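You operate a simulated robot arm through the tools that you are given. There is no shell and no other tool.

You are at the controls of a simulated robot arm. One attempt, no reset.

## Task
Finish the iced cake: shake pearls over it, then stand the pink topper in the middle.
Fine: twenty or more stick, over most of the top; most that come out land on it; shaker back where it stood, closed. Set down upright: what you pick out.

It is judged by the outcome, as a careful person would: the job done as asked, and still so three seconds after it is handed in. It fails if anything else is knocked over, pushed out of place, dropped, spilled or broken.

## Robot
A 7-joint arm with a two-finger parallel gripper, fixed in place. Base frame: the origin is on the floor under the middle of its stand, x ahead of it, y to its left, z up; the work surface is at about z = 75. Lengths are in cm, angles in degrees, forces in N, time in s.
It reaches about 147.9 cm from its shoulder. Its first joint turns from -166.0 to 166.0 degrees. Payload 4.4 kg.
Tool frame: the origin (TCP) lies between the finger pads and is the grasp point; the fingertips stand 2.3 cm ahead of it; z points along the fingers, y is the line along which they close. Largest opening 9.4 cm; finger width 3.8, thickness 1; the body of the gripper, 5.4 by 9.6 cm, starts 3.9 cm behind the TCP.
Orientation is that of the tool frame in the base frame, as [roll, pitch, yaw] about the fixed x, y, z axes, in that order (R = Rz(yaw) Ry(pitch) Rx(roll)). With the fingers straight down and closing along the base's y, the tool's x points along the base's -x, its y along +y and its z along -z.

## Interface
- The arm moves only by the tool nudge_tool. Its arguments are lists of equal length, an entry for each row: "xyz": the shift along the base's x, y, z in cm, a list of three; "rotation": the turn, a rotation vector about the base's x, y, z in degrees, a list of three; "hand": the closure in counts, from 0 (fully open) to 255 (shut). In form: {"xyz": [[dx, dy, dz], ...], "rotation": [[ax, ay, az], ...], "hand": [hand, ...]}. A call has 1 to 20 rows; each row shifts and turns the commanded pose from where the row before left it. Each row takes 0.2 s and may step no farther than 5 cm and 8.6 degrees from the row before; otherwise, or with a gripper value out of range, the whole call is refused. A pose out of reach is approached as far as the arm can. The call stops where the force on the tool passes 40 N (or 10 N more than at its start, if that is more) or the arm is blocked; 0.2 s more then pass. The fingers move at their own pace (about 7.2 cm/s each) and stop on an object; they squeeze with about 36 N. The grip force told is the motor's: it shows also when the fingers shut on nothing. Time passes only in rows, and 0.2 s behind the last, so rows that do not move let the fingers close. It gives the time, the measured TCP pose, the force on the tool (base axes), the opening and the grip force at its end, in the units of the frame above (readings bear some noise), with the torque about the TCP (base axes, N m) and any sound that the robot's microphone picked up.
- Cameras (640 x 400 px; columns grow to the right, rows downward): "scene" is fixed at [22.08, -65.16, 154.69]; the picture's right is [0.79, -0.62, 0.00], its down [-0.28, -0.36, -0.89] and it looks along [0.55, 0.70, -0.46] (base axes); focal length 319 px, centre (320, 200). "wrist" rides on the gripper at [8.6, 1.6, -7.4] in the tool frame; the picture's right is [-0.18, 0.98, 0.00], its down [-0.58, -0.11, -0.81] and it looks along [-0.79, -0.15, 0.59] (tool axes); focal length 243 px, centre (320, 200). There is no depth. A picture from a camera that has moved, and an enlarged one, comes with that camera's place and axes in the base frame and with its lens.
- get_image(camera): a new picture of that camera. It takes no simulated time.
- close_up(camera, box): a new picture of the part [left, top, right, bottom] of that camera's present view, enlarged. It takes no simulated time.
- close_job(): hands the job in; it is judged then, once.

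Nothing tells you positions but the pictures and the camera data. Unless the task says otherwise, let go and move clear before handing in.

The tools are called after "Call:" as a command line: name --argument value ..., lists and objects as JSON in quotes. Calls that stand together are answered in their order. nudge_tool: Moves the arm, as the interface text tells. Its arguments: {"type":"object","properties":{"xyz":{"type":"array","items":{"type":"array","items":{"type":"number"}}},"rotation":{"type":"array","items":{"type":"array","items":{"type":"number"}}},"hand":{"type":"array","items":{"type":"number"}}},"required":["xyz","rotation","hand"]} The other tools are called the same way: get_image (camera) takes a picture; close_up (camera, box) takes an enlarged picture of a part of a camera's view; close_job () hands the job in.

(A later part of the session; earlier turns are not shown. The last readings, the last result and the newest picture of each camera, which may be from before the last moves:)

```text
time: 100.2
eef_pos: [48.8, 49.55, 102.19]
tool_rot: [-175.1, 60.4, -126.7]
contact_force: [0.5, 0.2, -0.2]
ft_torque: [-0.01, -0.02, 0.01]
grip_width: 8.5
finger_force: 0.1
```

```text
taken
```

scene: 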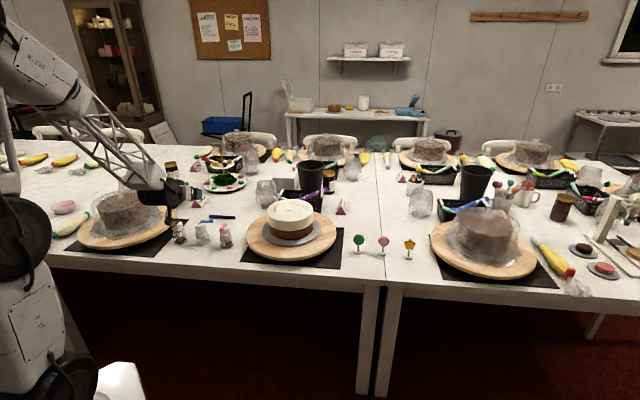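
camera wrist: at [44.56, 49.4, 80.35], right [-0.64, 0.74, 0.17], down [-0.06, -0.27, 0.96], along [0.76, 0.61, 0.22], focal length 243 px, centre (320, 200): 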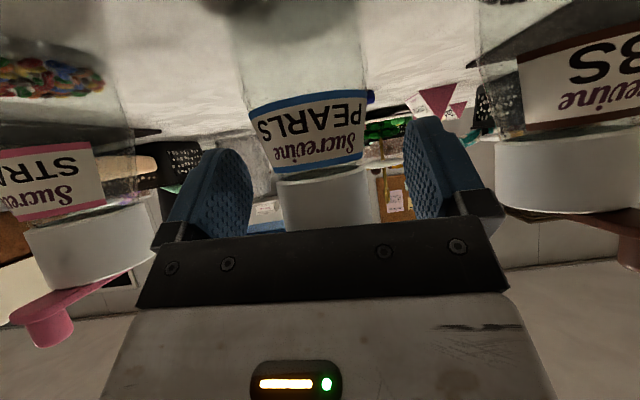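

Good, the attitude is recovered. I'll come down toward the peg with the fingers open about 4 cm, stopping short to check alignment with the wrist camera.

Call:
nudge_tool --xyz '[[0.83, 0.03, -2.1], [0.83, 0.03, -2.1], [0.83, 0.03, -2.1], [0.83, 0.03, -2.1], [0.83, 0.03, -2.1]]' --rotation '[[1.64, 1.8, -1.38], [0, 0, 0], [0, 0, 0], [0, 0, 0], [0, 0, 0]]' --hand '[146, 146, 146, 146, 146]'

Call:
get_image --camera "wrist"

Call:
close_up --camera "scene" --box '[150, 190, 250, 255]'

```text
time: 101.4
eef_pos: [53.26, 49.59, 91.7]
tool_rot: [-179.9, 60.6, -132.4]
contact_force: [0.1, 0.3, 0.0]
ft_torque: [-0.03, 0.01, -0.01]
grip_width: 4.01
finger_force: 0.1
```

```text
taken
camera wrist: at [44.8, 42.77, 87.85], right [-0.66, 0.73, 0.16], down [-0.2, -0.38, 0.9], along [0.72, 0.57, 0.4], focal length 243 px, centre (320, 200)
```

wrist: 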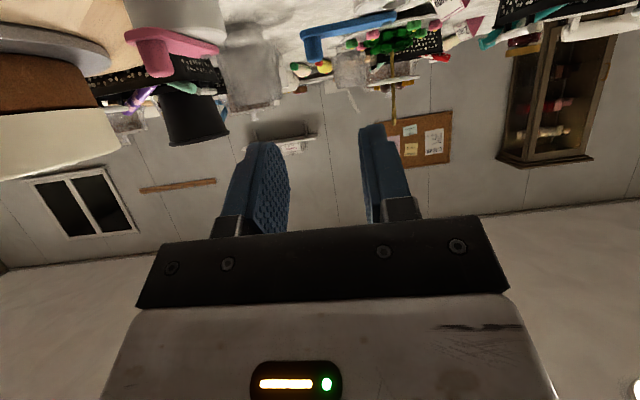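

```text
6.15 times, centred on (200, 222) of scene
camera zoom: at [22.08, -65.16, 154.69], right [0.79, -0.62, 0.0], down [-0.28, -0.36, -0.89], along [0.55, 0.7, -0.46], focal length 1965 px, centre (1058, 62)
```

zoom: 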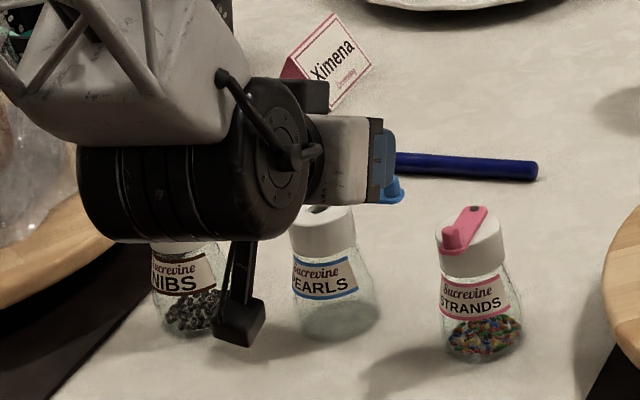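

The peg lines up between the fingers. Advancing slowly to just above it.

Call:
nudge_tool --xyz '[[0.63, 0.744, -0.53], [0.63, 0.744, -0.53], [0.63, 0.744, -0.53], [0.63, 0.744, -0.53], [0.63, 0.744, -0.53], [0.63, 0.744, -0.53], [0.63, 0.744, -0.53]]' --rotation '[[0, 0, 0], [0, 0, 0], [0, 0, 0], [0, 0, 0], [0, 0, 0], [0, 0, 0], [0, 0, 0]]' --hand '[146, 146, 146, 146, 146, 146, 146]'

Call:
get_image --camera "wrist"

Call:
close_up --camera "scene" --box '[170, 200, 240, 250]'

```text
time: 103.0
eef_pos: [57.59, 55.01, 87.97]
tool_rot: [-179.9, 60.6, -132.4]
contact_force: [-0.2, -0.3, -1.2]
ft_torque: [-0.04, -0.01, -0.01]
grip_width: 3.98
finger_force: 0.0
```

```text
taken
camera wrist: at [49.05, 48.09, 84.13], right [-0.66, 0.73, 0.16], down [-0.2, -0.38, 0.9], along [0.72, 0.57, 0.4], focal length 243 px, centre (320, 200)
```

wrist: 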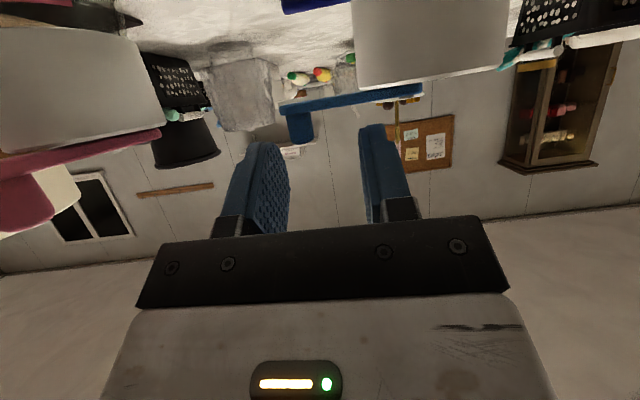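

```text
8.00 times, centred on (205, 225) of scene
camera zoom: at [22.08, -65.16, 154.69], right [0.79, -0.62, 0.0], down [-0.28, -0.36, -0.89], along [0.55, 0.7, -0.46], focal length 2554 px, centre (1240, 0)
```

zoom: 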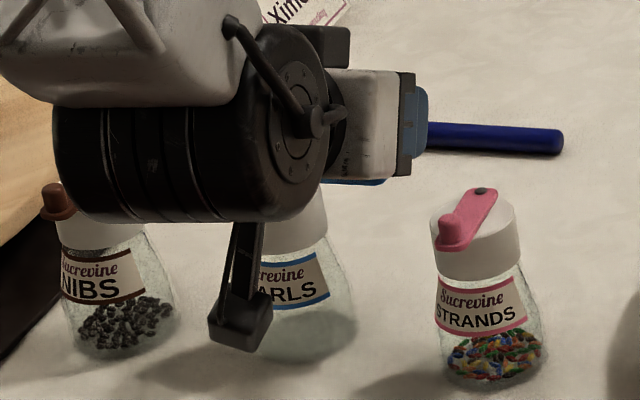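

Call:
nudge_tool --xyz '[[0.27, -0.25, 0], [0, 0, -0.25], [0, 0, -0.25], [0, 0, 0], [0, 0, 0]]' --rotation '[[0, 0, 0], [0, 0, 0], [0, 0, 0], [0, 0, 0], [0, 0, 0]]' --hand '[146, 146, 146, 212, 212]'

Call:
close_up --camera "wrist" --box '[220, 60, 440, 240]'

```text
time: 104.2
eef_pos: [57.74, 54.51, 87.49]
tool_rot: [180.0, 60.5, -132.4]
contact_force: [-0.6, 0.2, 2.3]
ft_torque: [0.02, -0.02, 0.02]
grip_width: 1.64
finger_force: 0.4
```

```text
2.22 times, centred on (330, 150) of wrist
camera zoom: at [49.24, 47.75, 83.65], right [-0.66, 0.73, 0.16], down [-0.2, -0.38, 0.9], along [0.72, 0.57, 0.4], focal length 539 px, centre (298, 311)
```

zoom: 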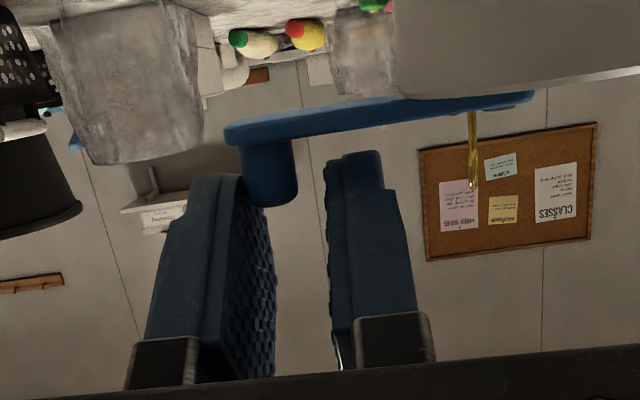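

Caging along this axis can't pull the peg toward the robot at this lever angle. I'll back off and use a steeper finger, with the hand turned to the right where this wrist configuration can point down, to push the peg from its far side. First straight up.

Call:
nudge_tool --xyz '[[0, 0, 0], [0, 0, 0.8], [0, 0, 2], [-0.5, -0.5, 2.5], [-0.5, -0.5, 2.5], [-0.5, -0.5, 2.5]]' --rotation '[[0, 0, 0], [0, 0, 0], [0, 0, 0], [0, 0, 0], [0, 0, 0], [0, 0, 0]]' --hand '[146, 146, 146, 146, 146, 146]'

Call:
nudge_tool --xyz '[[0.3, -0.8, 1], [0.3, -0.8, 1], [0.3, -0.8, 1], [0.3, -0.8, 1], [0.3, -0.8, 1]]' --rotation '[[0, 0, -7.6], [0, 0, -7.6], [0, 0, -7.6], [0, 0, -7.6], [0, 0, -7.6]]' --hand '[255, 255, 255, 255, 255]'

Call:
close_up --camera "scene" --box '[165, 200, 245, 250]'

```text
time: 105.6
eef_pos: [56.13, 53.08, 97.87]
tool_rot: [179.9, 60.6, -132.5]
contact_force: [0.1, -0.2, -0.4]
ft_torque: [-0.01, 0.01, 0.03]
grip_width: 4.0
finger_force: 0.1
```

```text
time: 106.8
eef_pos: [57.65, 48.93, 102.75]
tool_rot: [-179.8, 60.6, -170.5]
contact_force: [0.3, -1.2, 0.0]
ft_torque: [-0.03, 0.0, -0.01]
grip_width: 0.0
finger_force: 35.7
```

```text
8.00 times, centred on (205, 225) of scene
camera zoom: at [22.08, -65.16, 154.69], right [0.79, -0.62, 0.0], down [-0.28, -0.36, -0.89], along [0.55, 0.7, -0.46], focal length 2554 px, centre (1240, 0)
```

zoom: 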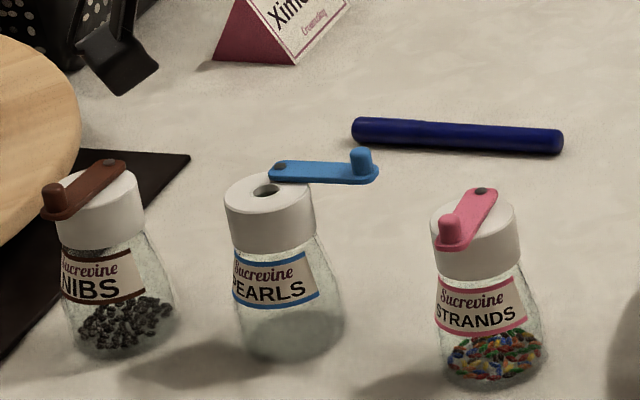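

Turned cleanly. Now tilting the fingers downward at this heading, in checked steps.

Call:
nudge_tool --xyz '[[0, 0, 0], [0, 0, 0], [0, 0, 0]]' --rotation '[[-1.32, 7.89, 0], [-1.32, 7.89, 0], [-1.32, 7.89, 0]]' --hand '[255, 255, 255]'

Call:
nudge_tool --xyz '[[0, 0, 0], [0, 0, 0]]' --rotation '[[-1.32, 7.89, 0], [-1.32, 7.89, 0]]' --hand '[255, 255]'

```text
time: 107.6
eef_pos: [57.66, 49.17, 102.83]
tool_rot: [179.9, 36.6, -170.5]
contact_force: [-1.0, -0.5, -0.6]
ft_torque: [-0.01, 0.03, 0.0]
grip_width: 0.0
finger_force: 36.5
```

```text
time: 108.2
eef_pos: [57.64, 49.06, 102.75]
tool_rot: [-180.0, 20.6, -170.4]
contact_force: [-0.4, 0.0, 0.7]
ft_torque: [0.02, 0.0, -0.04]
grip_width: 0.0
finger_force: 36.0
```

The fingers now point down (20° lean) with perfect tracking. I'll position the closed fingers on the far (+x) side of the peg and descend there, clear of both bottles.

Call:
nudge_tool --xyz '[[0.8, 1.5, -1.9], [0.8, 1.5, -1.9], [0.8, 1.5, -1.9], [0.86, 1.44, -1.9], [0, 0, -2], [0, 0, -2], [0, 0, -2]]' --rotation '[[0, 0, 0], [0, 0, 0], [0, 0, 0], [0, 0, 0], [0, 0, 0], [0, 0, 0], [0, 0, 0]]' --hand '[255, 255, 255, 255, 255, 255, 255]'

Call:
get_image --camera "wrist"

Call:
close_up --camera "scene" --box '[170, 190, 250, 250]'

```text
time: 109.8
eef_pos: [60.81, 55.02, 89.06]
tool_rot: [180.0, 20.6, -170.4]
contact_force: [-0.8, -0.5, 0.6]
ft_torque: [-0.01, 0.0, -0.01]
grip_width: 0.0
finger_force: 36.8
```

```text
taken
camera wrist: at [49.97, 54.89, 93.05], right [0.01, 1.0, 0.07], down [0.27, -0.06, 0.96], along [0.96, 0.01, -0.27], focal length 243 px, centre (320, 200)
```

wrist: 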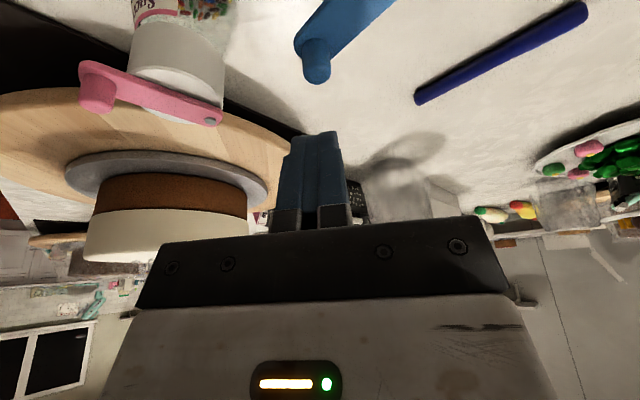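

```text
6.67 times, centred on (210, 220) of scene
camera zoom: at [22.08, -65.16, 154.69], right [0.79, -0.62, 0.0], down [-0.28, -0.36, -0.89], along [0.55, 0.7, -0.46], focal length 2129 px, centre (1053, 67)
```

zoom: 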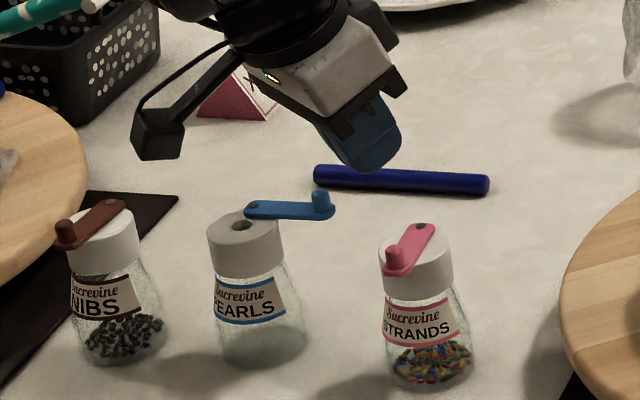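

Nicely lined up. Lowering beside the peg, then pushing it slowly in −x.

Call:
nudge_tool --xyz '[[0, 0, -1.2], [0, 0, -1.2], [-0.5, 0, 0], [-0.5, 0, 0], [-0.5, -0.05, 0]]' --rotation '[[0, 0, 0], [0, 0, 0], [0, 0, 0], [0, 0, 0], [0, 0, 0]]' --hand '[255, 255, 255, 255, 255]'

Call:
close_up --camera "scene" --box '[170, 190, 250, 250]'

Call:
close_up --camera "wrist" --box '[220, 0, 420, 200]'

```text
time: 111.0
eef_pos: [59.36, 55.0, 86.83]
tool_rot: [179.9, 20.6, -170.4]
contact_force: [0.6, -0.8, -1.4]
ft_torque: [-0.04, 0.02, -0.04]
grip_width: 0.01
finger_force: 36.2
```

```text
6.67 times, centred on (210, 220) of scene
camera zoom: at [22.08, -65.16, 154.69], right [0.79, -0.62, 0.0], down [-0.28, -0.36, -0.89], along [0.55, 0.7, -0.46], focal length 2129 px, centre (1053, 67)
```

zoom: 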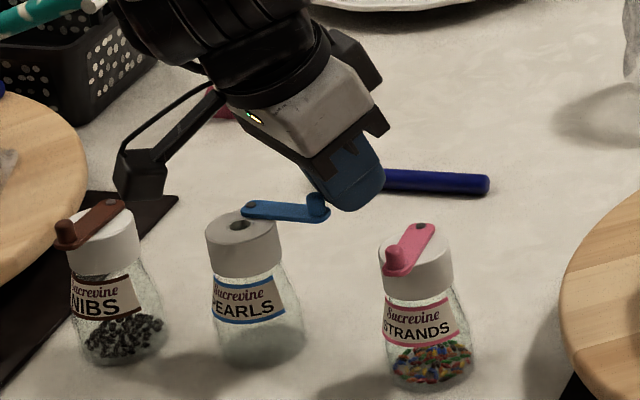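

```text
2.00 times, centred on (320, 100) of wrist
camera zoom: at [48.52, 54.88, 90.77], right [0.01, 1.0, 0.07], down [0.27, -0.06, 0.96], along [0.96, 0.01, -0.27], focal length 485 px, centre (320, 400)
```

zoom: 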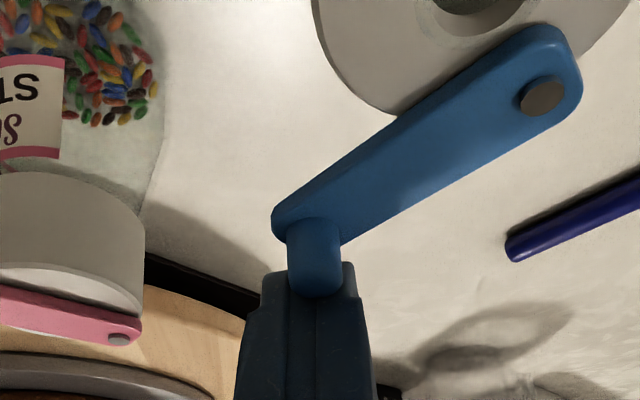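

Call:
nudge_tool --xyz '[[-0.5, -0.2, 0], [-0.5, -0.25, 0], [-0.5, -0.25, 0], [-0.5, -0.2, 0], [-0.5, -0.15, 0]]' --rotation '[[0, 0, 0], [0, 0, 0], [0, 0, 0], [0, 0, 0], [0, 0, 0]]' --hand '[255, 255, 255, 255, 255]'

Call:
close_up --camera "scene" --box '[170, 190, 250, 250]'

Call:
close_up --camera "wrist" --box '[220, 0, 420, 200]'

```text
time: 112.2
eef_pos: [57.02, 54.09, 86.84]
tool_rot: [179.9, 20.5, -170.5]
contact_force: [0.3, 0.6, -0.3]
ft_torque: [-0.03, 0.0, 0.0]
grip_width: 0.01
finger_force: 36.2
```

```text
6.67 times, centred on (210, 220) of scene
camera zoom: at [22.08, -65.16, 154.69], right [0.79, -0.62, 0.0], down [-0.28, -0.36, -0.89], along [0.55, 0.7, -0.46], focal length 2129 px, centre (1053, 67)
```

zoom: 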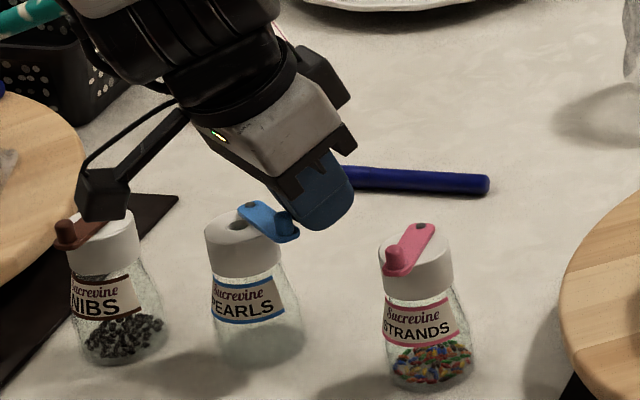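

```text
2.00 times, centred on (320, 100) of wrist
camera zoom: at [46.02, 53.78, 90.83], right [0.01, 1.0, 0.07], down [0.27, -0.06, 0.96], along [0.96, 0.01, -0.27], focal length 485 px, centre (320, 400)
```

zoom: 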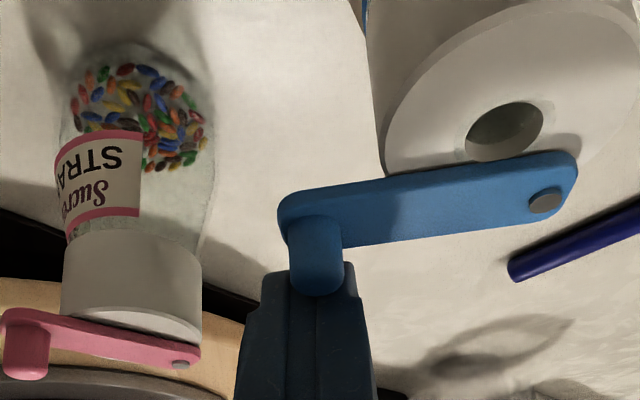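

The lever is swinging closed smoothly. Continuing along the arc, rising a little to clear the cap's top.

Call:
nudge_tool --xyz '[[-0.5, 0.0, 0.1], [-0.5, 0.1, 0.1], [-0.5, 0.15, 0.1], [-0.45, 0.2, 0.1], [-0.4, 0.2, 0]]' --rotation '[[0, 0, 0], [0, 0, 0], [0, 0, 0], [0, 0, 0], [0, 0, 0]]' --hand '[255, 255, 255, 255, 255]'

Call:
close_up --camera "scene" --box '[170, 190, 250, 250]'

Call:
close_up --camera "wrist" --box '[220, 0, 420, 200]'

```text
time: 113.4
eef_pos: [54.66, 54.44, 87.23]
tool_rot: [-179.9, 20.6, -170.4]
contact_force: [-0.5, -0.4, -0.1]
ft_torque: [-0.01, 0.01, -0.01]
grip_width: 0.0
finger_force: 36.0
```

```text
6.67 times, centred on (210, 220) of scene
camera zoom: at [22.08, -65.16, 154.69], right [0.79, -0.62, 0.0], down [-0.28, -0.36, -0.89], along [0.55, 0.7, -0.46], focal length 2129 px, centre (1053, 67)
```

zoom: 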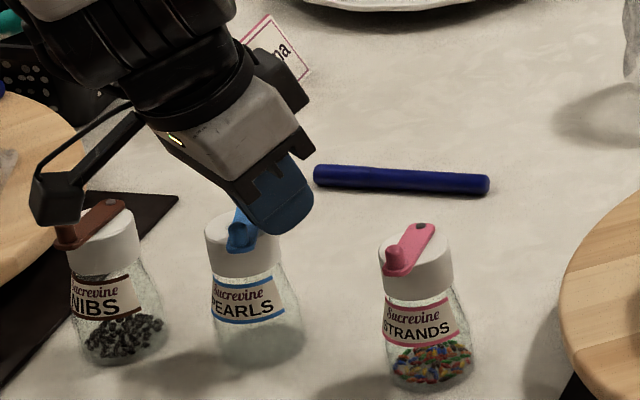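

```text
2.00 times, centred on (320, 100) of wrist
camera zoom: at [43.69, 54.38, 91.14], right [0.01, 1.0, 0.07], down [0.27, -0.06, 0.96], along [0.96, 0.01, -0.27], focal length 485 px, centre (320, 400)
```

zoom: 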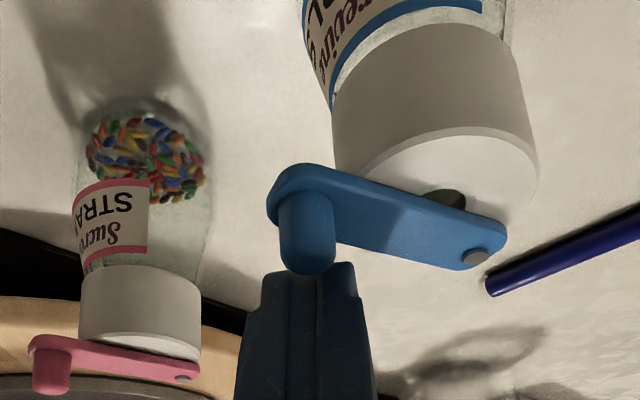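

Call:
nudge_tool --xyz '[[-0.4, 0.22, 0], [-0.4, 0.25, 0], [-0.35, 0.25, 0], [0, 0, 0]]' --rotation '[[0, 0, 0], [0, 0, 0], [0, 0, 0], [0, 0, 0]]' --hand '[255, 255, 255, 255]'

Call:
close_up --camera "scene" --box '[170, 190, 250, 250]'

Call:
close_up --camera "wrist" --box '[220, 0, 420, 200]'

```text
time: 114.4
eef_pos: [53.53, 55.08, 87.28]
tool_rot: [-179.9, 20.5, -170.5]
contact_force: [0.0, -0.9, 0.2]
ft_torque: [0.03, 0.0, -0.01]
grip_width: 0.01
finger_force: 35.5
```

```text
6.67 times, centred on (210, 220) of scene
camera zoom: at [22.08, -65.16, 154.69], right [0.79, -0.62, 0.0], down [-0.28, -0.36, -0.89], along [0.55, 0.7, -0.46], focal length 2129 px, centre (1053, 67)
```

zoom: 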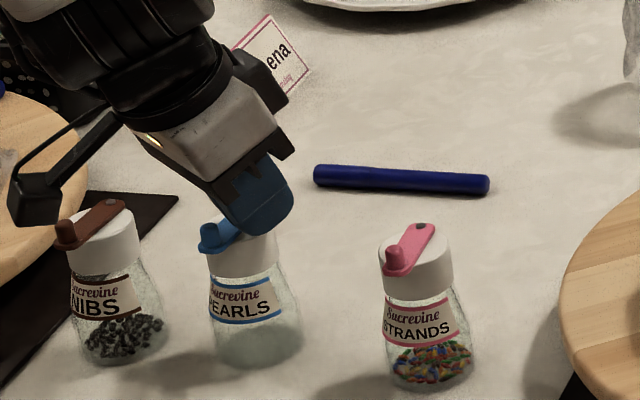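

```text
2.00 times, centred on (320, 100) of wrist
camera zoom: at [42.65, 55.01, 91.19], right [0.01, 1.0, 0.06], down [0.27, -0.06, 0.96], along [0.96, 0.01, -0.27], focal length 485 px, centre (320, 400)
```

zoom: 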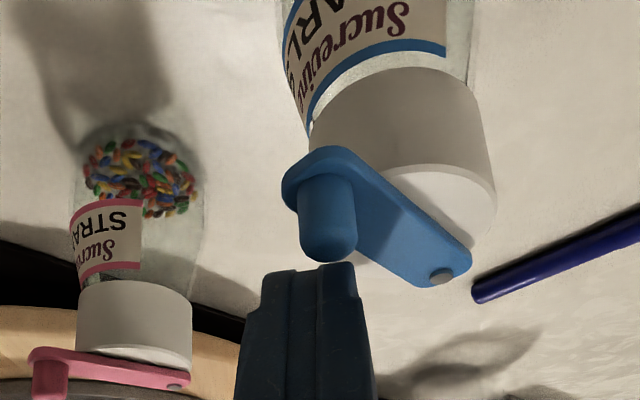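

The lever now covers the hole. I'll withdraw the finger and check its angle against the original.

Call:
nudge_tool --xyz '[[0.5, 0, 0.2], [0.5, 0, 1], [0.5, 0, 2], [0.5, 0, 2.5], [1, 0, 2.5], [1, -0.5, 2.5]]' --rotation '[[0, 0, 0], [0, 0, 0], [0, 0, 0], [0, 0, 0], [0, 0, 0], [0, 0, 0]]' --hand '[255, 255, 255, 255, 255, 255]'

Call:
close_up --camera "scene" --box '[160, 200, 260, 262]'

Call:
close_up --camera "scene" --box '[190, 216, 214, 248]'

Call:
get_image --camera "wrist"

```text
time: 115.8
eef_pos: [57.4, 54.76, 98.12]
tool_rot: [-179.9, 20.5, -170.3]
contact_force: [-0.8, 0.2, 0.1]
ft_torque: [0.0, 0.02, -0.03]
grip_width: 0.0
finger_force: 35.9
```

```text
6.40 times, centred on (210, 231) of scene
camera zoom: at [22.08, -65.16, 154.69], right [0.79, -0.62, 0.0], down [-0.28, -0.36, -0.89], along [0.55, 0.7, -0.46], focal length 2044 px, centre (1024, 2)
```

zoom: 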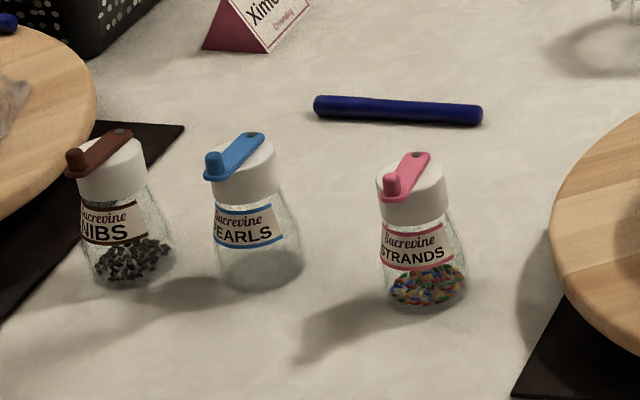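

```text
12.50 times, centred on (202, 232) of scene
camera zoom: at [22.08, -65.16, 154.69], right [0.79, -0.62, 0.0], down [-0.28, -0.36, -0.89], along [0.55, 0.7, -0.46], focal length 3992 px, centre (1795, -200)
```

zoom: 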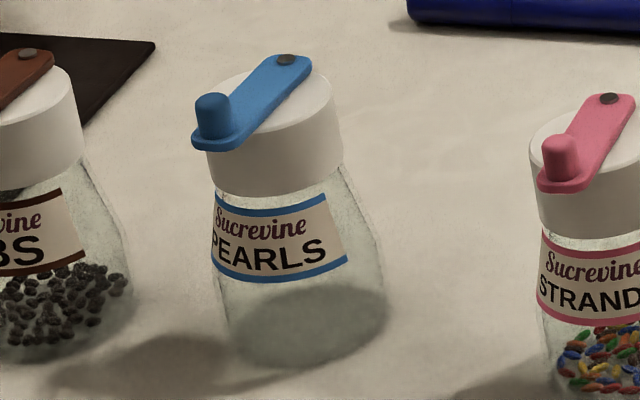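

```text
taken
camera wrist: at [46.59, 54.67, 102.08], right [0.01, 1.0, 0.06], down [0.28, -0.06, 0.96], along [0.96, 0.01, -0.28], focal length 243 px, centre (320, 200)
```

wrist: 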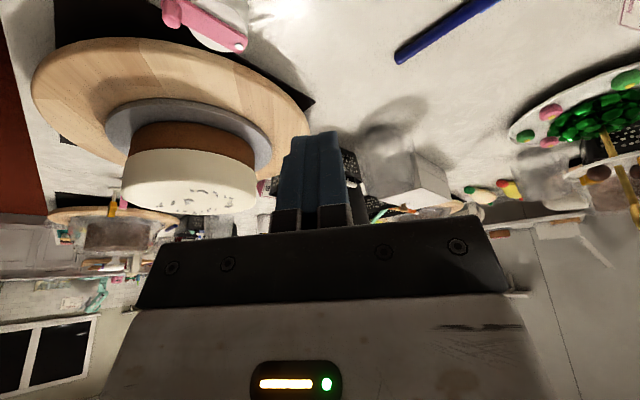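

The lid is closed at its original angle. The shaker stands upright within about 0.7 cm of where it began. Now the topper: I'll turn the hand further right and rise away from the shakers, checking tracking.

Call:
nudge_tool --xyz '[[0.5, -0.5, 0.5], [1.5, -1.5, 0.8], [1.8, -1.8, 0.8], [1.8, -1.8, 0.8], [1.8, -1.8, 0.8]]' --rotation '[[0, 0, -6.4], [0, 0, -6.4], [0, 0, -6.4], [0, 0, -6.4], [0, 0, -6.4]]' --hand '[255, 255, 255, 255, 255]'

```text
time: 117.0
eef_pos: [64.9, 47.41, 101.76]
tool_rot: [180.0, 20.6, 157.4]
contact_force: [0.7, 0.5, -0.2]
ft_torque: [0.05, -0.01, -0.01]
grip_width: 0.0
finger_force: 35.9
```

Tracking well. Now rolling 180° about the finger axis so the wrist camera ends up on the high side, in two checked halves.

Call:
nudge_tool --xyz '[[0, 0, 0.3], [0, 0, 0.3], [0, 0, 0.3], [0, 0, 0.3], [0, 0, 0.3], [0, 0, 0.3]]' --rotation '[[2.66, -1.11, -7.68], [2.66, -1.11, -7.68], [2.66, -1.11, -7.68], [2.66, -1.11, -7.68], [2.66, -1.11, -7.68], [2.66, -1.11, -7.68]]' --hand '[255, 255, 255, 255, 255, 255]'

Call:
nudge_tool --xyz '[[0, 0, 0], [0, 0, 0], [0, 0, 0], [0, 0, 0], [0, 0, 0], [0, 0, 0], [0, 0, 0], [0, 0, 0]]' --rotation '[[2.66, -1.11, -7.68], [2.66, -1.11, -7.68], [2.66, -1.11, -7.68], [2.66, -1.11, -7.68], [2.66, -1.11, -7.68], [2.66, -1.11, -7.68], [2.66, -1.11, -7.68], [2.66, -1.11, -7.68]]' --hand '[255, 255, 255, 255, 255, 255, 255, 255]'

```text
time: 118.4
eef_pos: [64.69, 47.54, 103.37]
tool_rot: [164.0, 13.3, 106.3]
contact_force: [0.2, 0.7, 0.3]
ft_torque: [0.03, -0.02, 0.02]
grip_width: 0.02
finger_force: 35.5
```

```text
time: 120.2
eef_pos: [64.72, 47.41, 103.44]
tool_rot: [161.1, -8.4, 44.0]
contact_force: [-0.2, -0.4, -0.7]
ft_torque: [-0.01, 0.0, 0.05]
grip_width: 0.02
finger_force: 36.4
```

Call:
nudge_tool --xyz '[[0, 0, 0], [0, 0, 0], [0, 0, 0], [0, 0, 0], [0, 0, 0], [0, 0, 0], [0, 0, 0], [0, 0, 0]]' --rotation '[[2.65, -1.1, -7.62], [2.65, -1.1, -7.62], [2.65, -1.1, -7.62], [2.65, -1.1, -7.62], [2.65, -1.1, -7.62], [2.65, -1.1, -7.62], [2.65, -1.1, -7.62], [2.65, -1.1, -7.62]]' --hand '[255, 255, 255, 255, 255, 255, 255, 255]'

Call:
get_image --camera "wrist"

Call:
get_image --camera "scene"

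```text
time: 122.0
eef_pos: [64.83, 47.41, 103.35]
tool_rot: [180.0, -20.5, -22.6]
contact_force: [-0.4, -0.1, -0.1]
ft_torque: [-0.01, -0.03, 0.0]
grip_width: 0.0
finger_force: 35.9
```

```text
taken
camera wrist: at [69.3, 43.85, 113.45], right [-0.54, -0.84, -0.06], down [-0.72, 0.42, 0.55], along [-0.44, 0.34, -0.83], focal length 243 px, centre (320, 200)
```

wrist: 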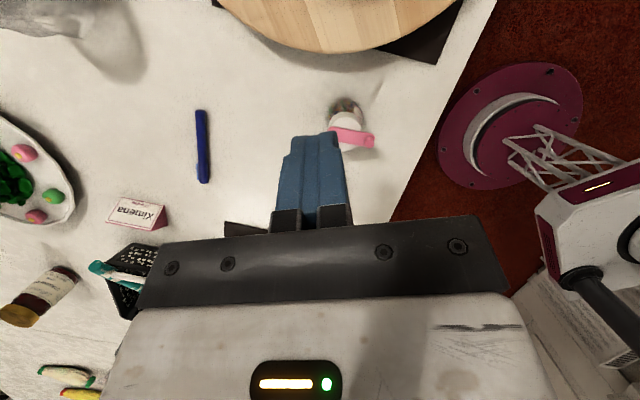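

```text
taken
```

scene: 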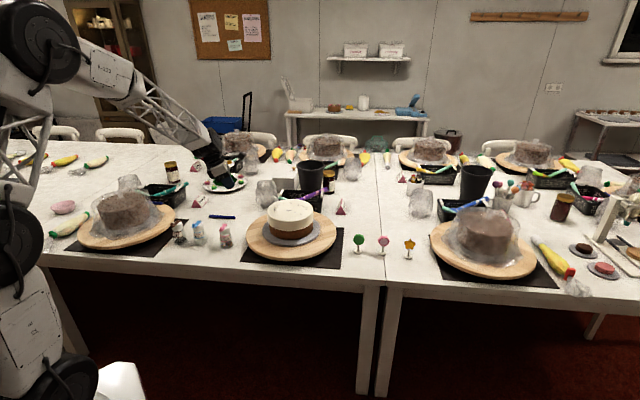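

The hand is set up as planned. I'll carry on across to above the topper, turning to heading −52° as I go.

Call:
nudge_tool --xyz '[[1.5, -1.5, -0.2], [2.5, -2.5, -0.3], [2.6, -2.6, -0.3], [2.6, -2.6, -0.3], [2.6, -2.6, -0.3], [2.6, -2.6, -0.3], [2.6, -2.6, -0.3], [2.6, -2.6, -0.3]]' --rotation '[[0, 0, -2], [0, 0, -2], [0, 0, -2], [0, 0, -2], [0, 0, -2], [0, 0, -2], [0, 0, -2], [0, 0, -2]]' --hand '[255, 255, 255, 255, 255, 255, 255, 255]'

Call:
nudge_tool --xyz '[[2.6, -2.6, -0.2], [2.6, -2.6, -0.2], [2.6, -2.6, -0.2], [2.6, -2.6, -0.2], [2.6, -2.6, -0.2], [2.6, -2.6, -0.2], [2.6, -2.6, -0.2], [2.0, -2.0, -0.2]]' --rotation '[[0, 0, -1.7], [0, 0, -1.7], [0, 0, -1.7], [0, 0, -1.7], [0, 0, -1.7], [0, 0, -1.7], [0, 0, -1.7], [0, 0, -1.7]]' --hand '[200, 100, 50, 50, 50, 50, 50, 50]'

Call:
get_image --camera "wrist"

Call:
get_image --camera "scene"

```text
time: 123.8
eef_pos: [84.32, 27.56, 100.75]
tool_rot: [180.0, -20.5, -38.4]
contact_force: [0.1, 0.3, 0.3]
ft_torque: [0.0, 0.01, 0.01]
grip_width: 0.0
finger_force: 36.3
```

```text
time: 125.6
eef_pos: [104.77, 7.64, 99.77]
tool_rot: [-180.0, -20.5, -52.0]
contact_force: [0.0, -0.4, -0.1]
ft_torque: [0.0, -0.03, -0.01]
grip_width: 7.55
finger_force: 0.1
```

```text
taken
camera wrist: at [106.86, 2.46, 109.82], right [-0.88, -0.47, -0.06], down [-0.42, 0.72, 0.55], along [-0.21, 0.51, -0.83], focal length 243 px, centre (320, 200)
```

wrist: 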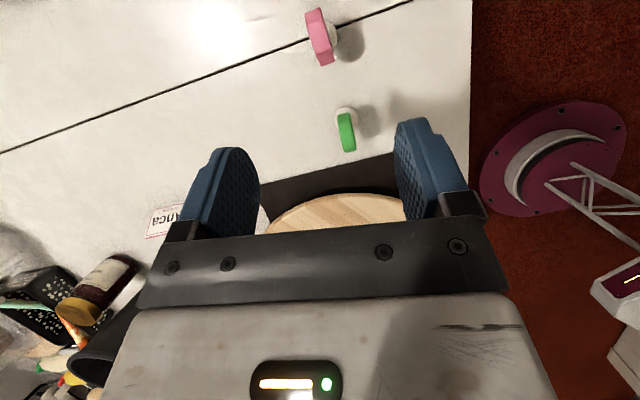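

```text
taken
```

scene: 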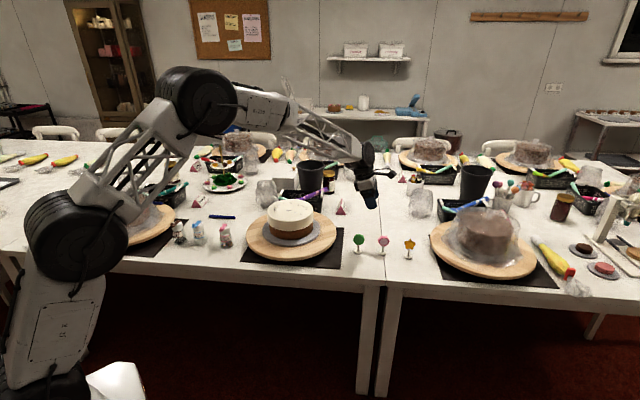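

Tracking is perfect, and the wrist camera sees the pink and green toppers from above. I'll measure the pink one.

Call:
close_up --camera "wrist" --box '[280, 0, 380, 80]'

Call:
close_up --camera "scene" --box '[340, 180, 430, 270]'

```text
5.00 times, centred on (330, 40) of wrist
camera zoom: at [106.86, 2.46, 109.82], right [-0.88, -0.47, -0.06], down [-0.42, 0.72, 0.55], along [-0.21, 0.51, -0.83], focal length 1213 px, centre (270, 1000)
```

zoom: 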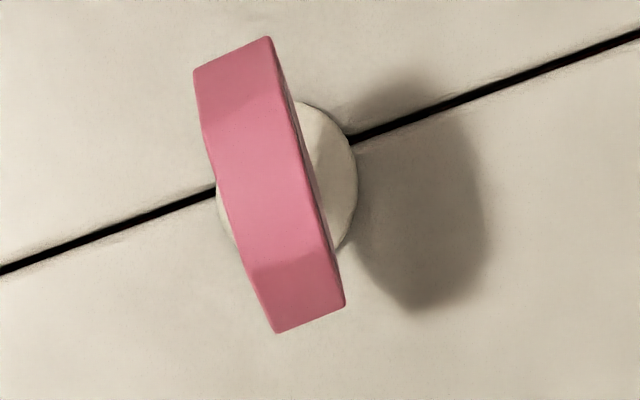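

```text
4.44 times, centred on (385, 225) of scene
camera zoom: at [22.08, -65.16, 154.69], right [0.79, -0.62, 0.0], down [-0.28, -0.36, -0.89], along [0.55, 0.7, -0.46], focal length 1419 px, centre (31, 89)
```

zoom: 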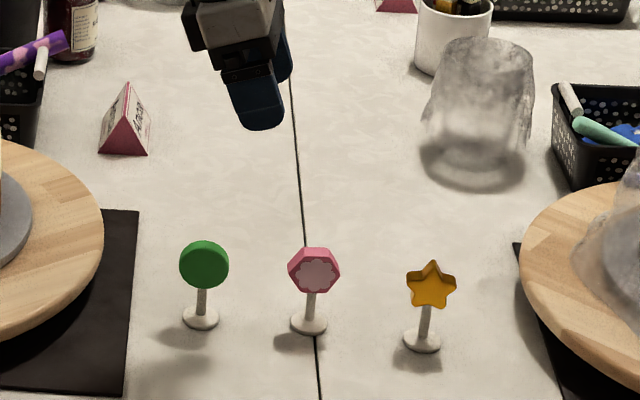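

The pink topper's head is centred at (108.45, 3.1), its top near z 83.5, thickness axis at heading 48°. I'll align the fingers to that and move to a pre-grasp above it.

Call:
nudge_tool --xyz '[[0.2, -0.6, -1.5], [0.2, -0.6, -1.8], [0.23, -0.6, -1.8], [0, 0, -1.8]]' --rotation '[[0, 0, 5.05], [0, 0, 5.05], [0, 0, 0], [0, 0, 0]]' --hand '[119, 119, 119, 119]'

Call:
get_image --camera "wrist"

Call:
close_up --camera "wrist" --box '[260, 20, 400, 140]'

```text
time: 126.6
eef_pos: [105.39, 5.89, 92.54]
tool_rot: [179.8, -20.5, -41.9]
contact_force: [-0.9, 0.1, 1.1]
ft_torque: [-0.01, -0.01, -0.02]
grip_width: 5.03
finger_force: 0.0
```

```text
taken
camera wrist: at [108.25, 0.98, 102.65], right [-0.79, -0.62, -0.06], down [-0.54, 0.63, 0.55], along [-0.3, 0.47, -0.83], focal length 243 px, centre (320, 200)
```

wrist: 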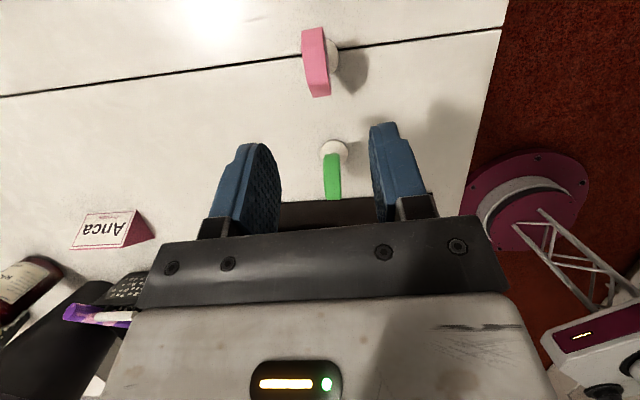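

```text
3.33 times, centred on (330, 80) of wrist
camera zoom: at [108.25, 0.98, 102.65], right [-0.79, -0.62, -0.06], down [-0.54, 0.63, 0.55], along [-0.3, 0.47, -0.83], focal length 809 px, centre (287, 600)
```

zoom: 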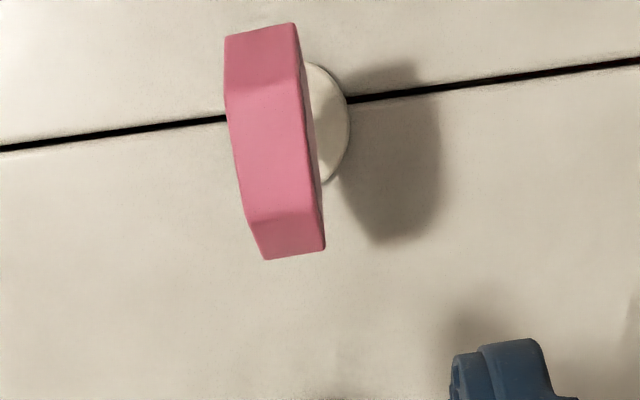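

Alignment is within a degree and a millimetre. Advancing along the finger axis, pausing partway.

Call:
nudge_tool --xyz '[[0.34, -0.304, -1.218], [0.34, -0.304, -1.218], [0.34, -0.304, -1.218], [0.34, -0.304, -1.218], [0.34, -0.304, -1.218], [0.34, -0.304, -1.218]]' --rotation '[[0, 0, 0], [0, 0, 0], [0, 0, 0], [0, 0, 0], [0, 0, 0], [0, 0, 0]]' --hand '[119, 119, 119, 119, 119, 119]'

Call:
get_image --camera "wrist"

Call:
close_up --camera "scene" --box '[340, 190, 430, 270]'

```text
time: 128.0
eef_pos: [107.4, 4.03, 85.38]
tool_rot: [179.9, -20.7, -42.1]
contact_force: [-0.4, -0.3, 0.4]
ft_torque: [-0.03, 0.01, 0.01]
grip_width: 5.02
finger_force: 0.1
```

```text
taken
camera wrist: at [110.21, -0.72, 95.41], right [-0.79, -0.62, -0.06], down [-0.54, 0.63, 0.55], along [-0.3, 0.47, -0.83], focal length 243 px, centre (320, 200)
```

wrist: 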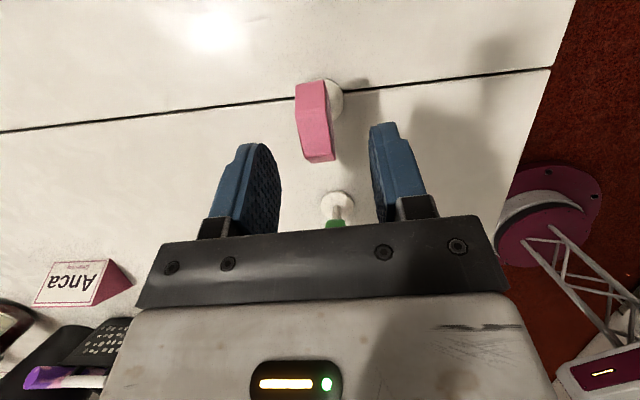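

```text
5.00 times, centred on (385, 230) of scene
camera zoom: at [22.08, -65.16, 154.69], right [0.79, -0.62, 0.0], down [-0.28, -0.36, -0.89], along [0.55, 0.7, -0.46], focal length 1597 px, centre (-5, 50)
```

zoom: 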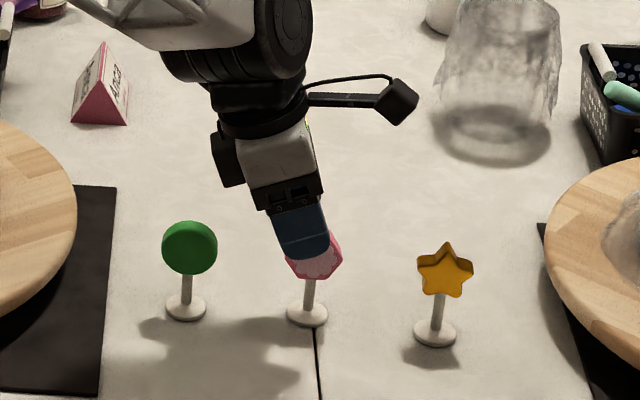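

Call:
nudge_tool --xyz '[[0.265, -0.236, -0.945], [0.265, -0.236, -0.945], [0.265, -0.236, -0.945], [0.265, -0.236, -0.945], [0, 0, 0]]' --rotation '[[0, 0, 0], [0, 0, 0], [0, 0, 0], [0, 0, 0], [0, 0, 0]]' --hand '[119, 119, 119, 119, 119]'

Call:
get_image --camera "wrist"

Call:
close_up --camera "scene" --box '[355, 200, 425, 262]'

```text
time: 129.2
eef_pos: [108.28, 3.05, 81.43]
tool_rot: [179.9, -20.5, -42.0]
contact_force: [0.1, -0.7, -0.4]
ft_torque: [0.01, -0.01, 0.02]
grip_width: 5.01
finger_force: 0.2
```

```text
taken
camera wrist: at [111.33, -1.73, 91.54], right [-0.79, -0.62, -0.06], down [-0.54, 0.63, 0.55], along [-0.3, 0.47, -0.83], focal length 243 px, centre (320, 200)
```

wrist: 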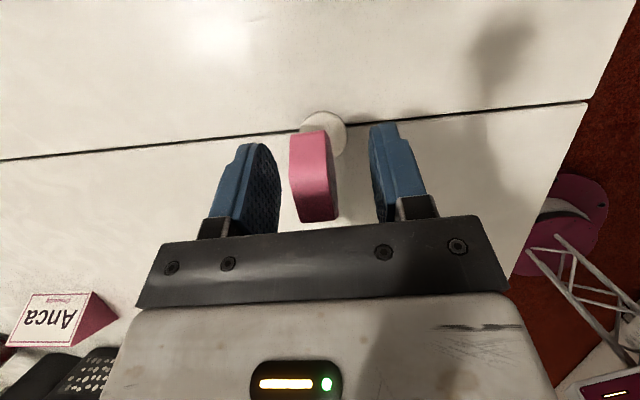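

```text
6.45 times, centred on (390, 231) of scene
camera zoom: at [22.08, -65.16, 154.69], right [0.79, -0.62, 0.0], down [-0.28, -0.36, -0.89], along [0.55, 0.7, -0.46], focal length 2060 px, centre (-132, 0)
```

zoom: 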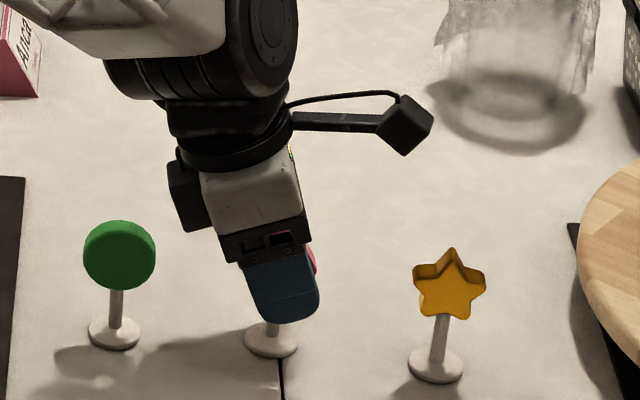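

The head is between the fingers but about 3 mm off-centre. I'll shift to centre it so closing doesn't push it, then grip.

Call:
nudge_tool --xyz '[[0.18, 0.2, 0.1], [0, 0, 0], [0, 0, 0], [0, 0, 0], [0, 0, 0], [0, 0, 0]]' --rotation '[[0, 0, 0], [0, 0, 0], [0, 0, 0], [0, 0, 0], [0, 0, 0], [0, 0, 0]]' --hand '[119, 160, 190, 255, 255, 255]'

Call:
get_image --camera "wrist"

Call:
close_up --camera "scene" --box '[355, 200, 425, 262]'

```text
time: 130.6
eef_pos: [108.42, 3.22, 81.57]
tool_rot: [179.9, -20.6, -41.9]
contact_force: [0.3, 0.2, 0.1]
ft_torque: [-0.01, 0.01, 0.0]
grip_width: 1.48
finger_force: 36.0
```

```text
taken
camera wrist: at [111.44, -1.51, 91.7], right [-0.79, -0.62, -0.06], down [-0.54, 0.63, 0.55], along [-0.3, 0.47, -0.83], focal length 243 px, centre (320, 200)
```

wrist: 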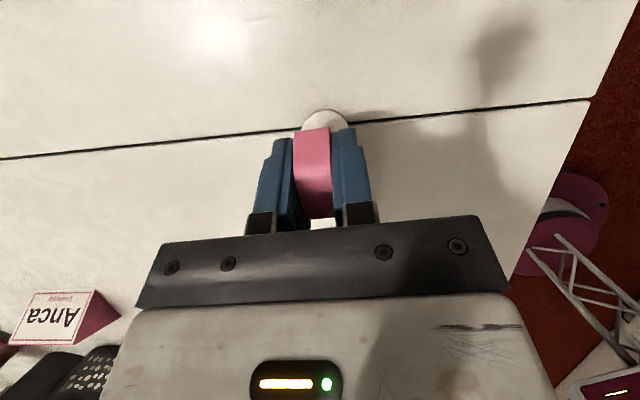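

```text
6.45 times, centred on (390, 231) of scene
camera zoom: at [22.08, -65.16, 154.69], right [0.79, -0.62, 0.0], down [-0.28, -0.36, -0.89], along [0.55, 0.7, -0.46], focal length 2060 px, centre (-132, 0)
```

zoom: 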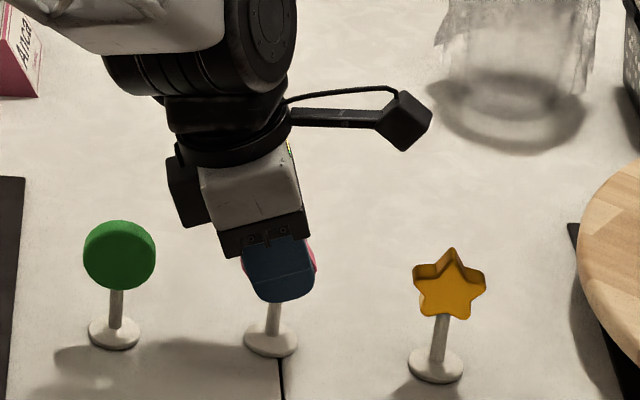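

Gripped at 1.48 cm on the flat faces, with the base unmoved. Lifting straight up, turning slightly to keep joint margin.

Call:
nudge_tool --xyz '[[0, 0, 0.6], [0, 0, 1.5], [0, 0, 2.2], [0, 0, 2.5], [0, 0, 2.5], [0, 0, 2.5], [0, 0, 2.5]]' --rotation '[[0, 0, 0], [0, 0, 0], [0, 0, -2], [0, 0, -2], [0, 0, -2], [0, 0, -2], [0, 0, -2]]' --hand '[255, 255, 255, 255, 255, 255, 255]'

Call:
close_up --camera "scene" --box '[340, 160, 430, 270]'

Call:
get_image --camera "wrist"

```text
time: 132.2
eef_pos: [108.66, 3.46, 96.01]
tool_rot: [179.9, -20.5, -52.0]
contact_force: [-0.2, 0.5, -0.9]
ft_torque: [-0.03, -0.02, 0.03]
grip_width: 1.51
finger_force: 35.9
```

```text
3.64 times, centred on (385, 215) of scene
camera zoom: at [22.08, -65.16, 154.69], right [0.79, -0.62, 0.0], down [-0.28, -0.36, -0.89], along [0.55, 0.7, -0.46], focal length 1161 px, centre (84, 146)
```

zoom: 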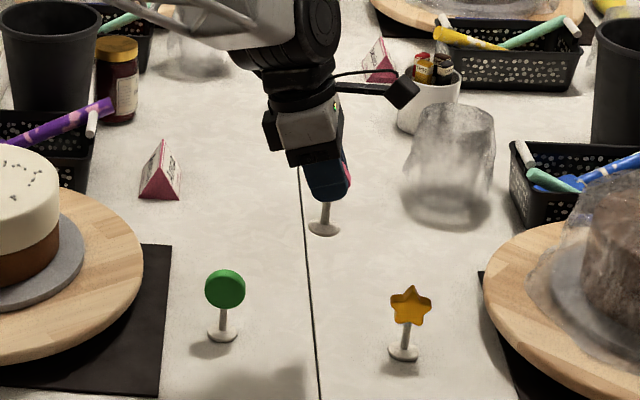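

```text
taken
camera wrist: at [110.87, -1.9, 106.06], right [-0.88, -0.47, -0.06], down [-0.42, 0.72, 0.55], along [-0.21, 0.51, -0.83], focal length 243 px, centre (320, 200)
```

wrist: 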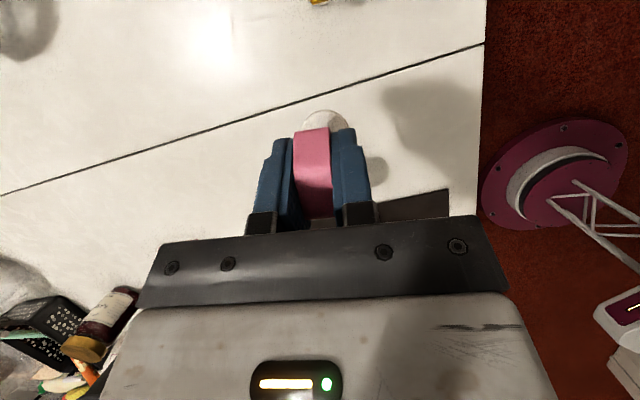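

Held upright and the neighbours are untouched. Moving over to the cake at a safe height.

Call:
nudge_tool --xyz '[[-1.0, 1.4, 1.0], [-1.6, 2.2, 1.2], [-1.8, 2.5, 1.2], [-1.8, 2.5, 1.2], [-1.8, 2.5, 0.6], [-1.8, 2.5, 0.3], [-1.8, 2.5, 0]]' --rotation '[[0, 0, 0], [0, 0, 0], [0, 0, 0], [0, 0, 0], [0, 0, 0], [0, 0, 0], [0, 0, 0]]' --hand '[255, 255, 255, 255, 255, 255, 255]'

Call:
nudge_tool --xyz '[[-1.8, 2.5, 0], [-1.8, 2.5, 0], [-1.8, 2.5, 0], [-1.8, 2.5, 0], [-1.6, 2.2, 0], [-1.5, 2.0, 0], [-1.0, 1.4, 0]]' --rotation '[[0, 0, 0], [0, 0, 0], [0, 0, 0], [0, 0, 0], [0, 0, 0], [0, 0, 0], [0, 0, 0]]' --hand '[255, 255, 255, 255, 255, 255, 255]'

Call:
get_image --camera "wrist"

Call:
close_up --camera "scene" --box '[240, 130, 350, 240]'

```text
time: 133.8
eef_pos: [96.92, 19.46, 101.29]
tool_rot: [179.9, -20.5, -51.8]
contact_force: [0.4, 0.8, -0.6]
ft_torque: [-0.05, -0.02, -0.02]
grip_width: 1.49
finger_force: 36.2
```

```text
time: 135.4
eef_pos: [85.43, 34.94, 101.45]
tool_rot: [-180.0, -20.5, -52.0]
contact_force: [-0.8, 1.0, -0.1]
ft_torque: [0.0, -0.03, 0.03]
grip_width: 1.47
finger_force: 35.7
```

```text
taken
camera wrist: at [87.52, 29.66, 111.48], right [-0.88, -0.47, -0.06], down [-0.42, 0.72, 0.55], along [-0.21, 0.51, -0.83], focal length 243 px, centre (320, 200)
```

wrist: 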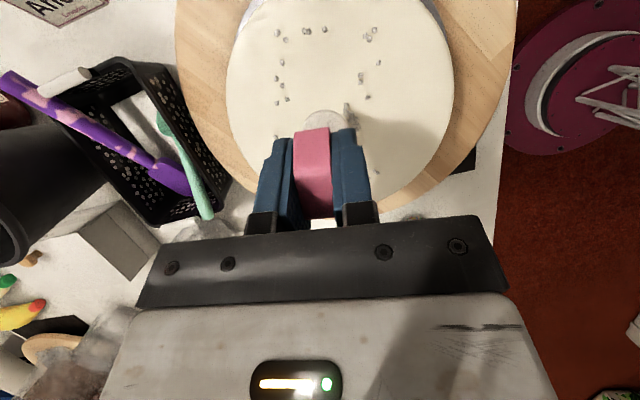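

```text
3.64 times, centred on (295, 185) of scene
camera zoom: at [22.08, -65.16, 154.69], right [0.79, -0.62, 0.0], down [-0.28, -0.36, -0.89], along [0.55, 0.7, -0.46], focal length 1161 px, centre (411, 254)
```

zoom: 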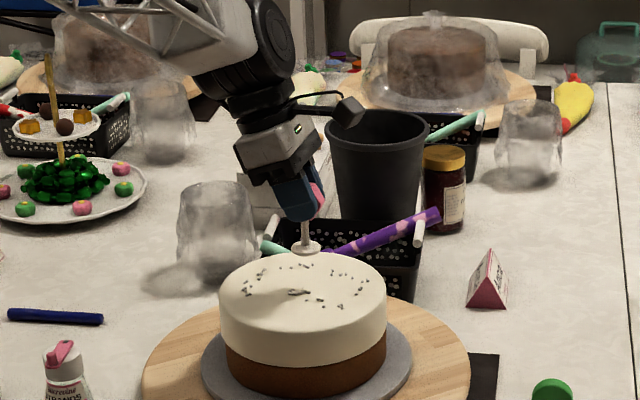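

Call:
close_up --camera "wrist" --box '[220, 0, 460, 150]'

Call:
close_up --camera "scene" --box '[270, 180, 320, 220]'

```text
2.67 times, centred on (340, 75) of wrist
camera zoom: at [87.52, 29.66, 111.48], right [-0.88, -0.47, -0.06], down [-0.42, 0.72, 0.55], along [-0.21, 0.51, -0.83], focal length 647 px, centre (267, 533)
```

zoom: 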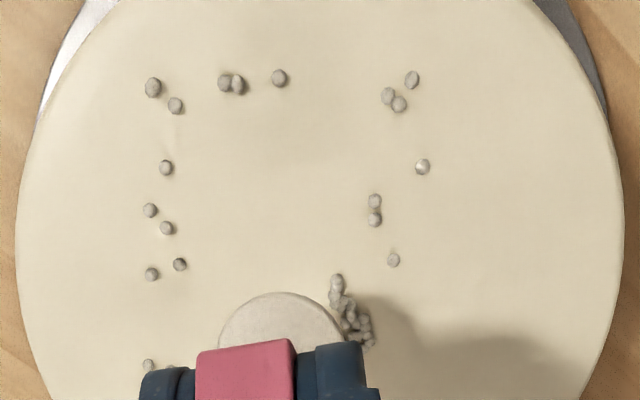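

```text
10.00 times, centred on (295, 200) of scene
camera zoom: at [22.08, -65.16, 154.69], right [0.79, -0.62, 0.0], down [-0.28, -0.36, -0.89], along [0.55, 0.7, -0.46], focal length 3193 px, centre (570, 200)
```

zoom: 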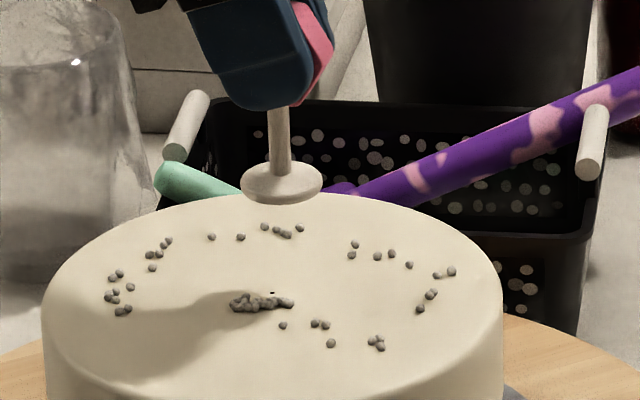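

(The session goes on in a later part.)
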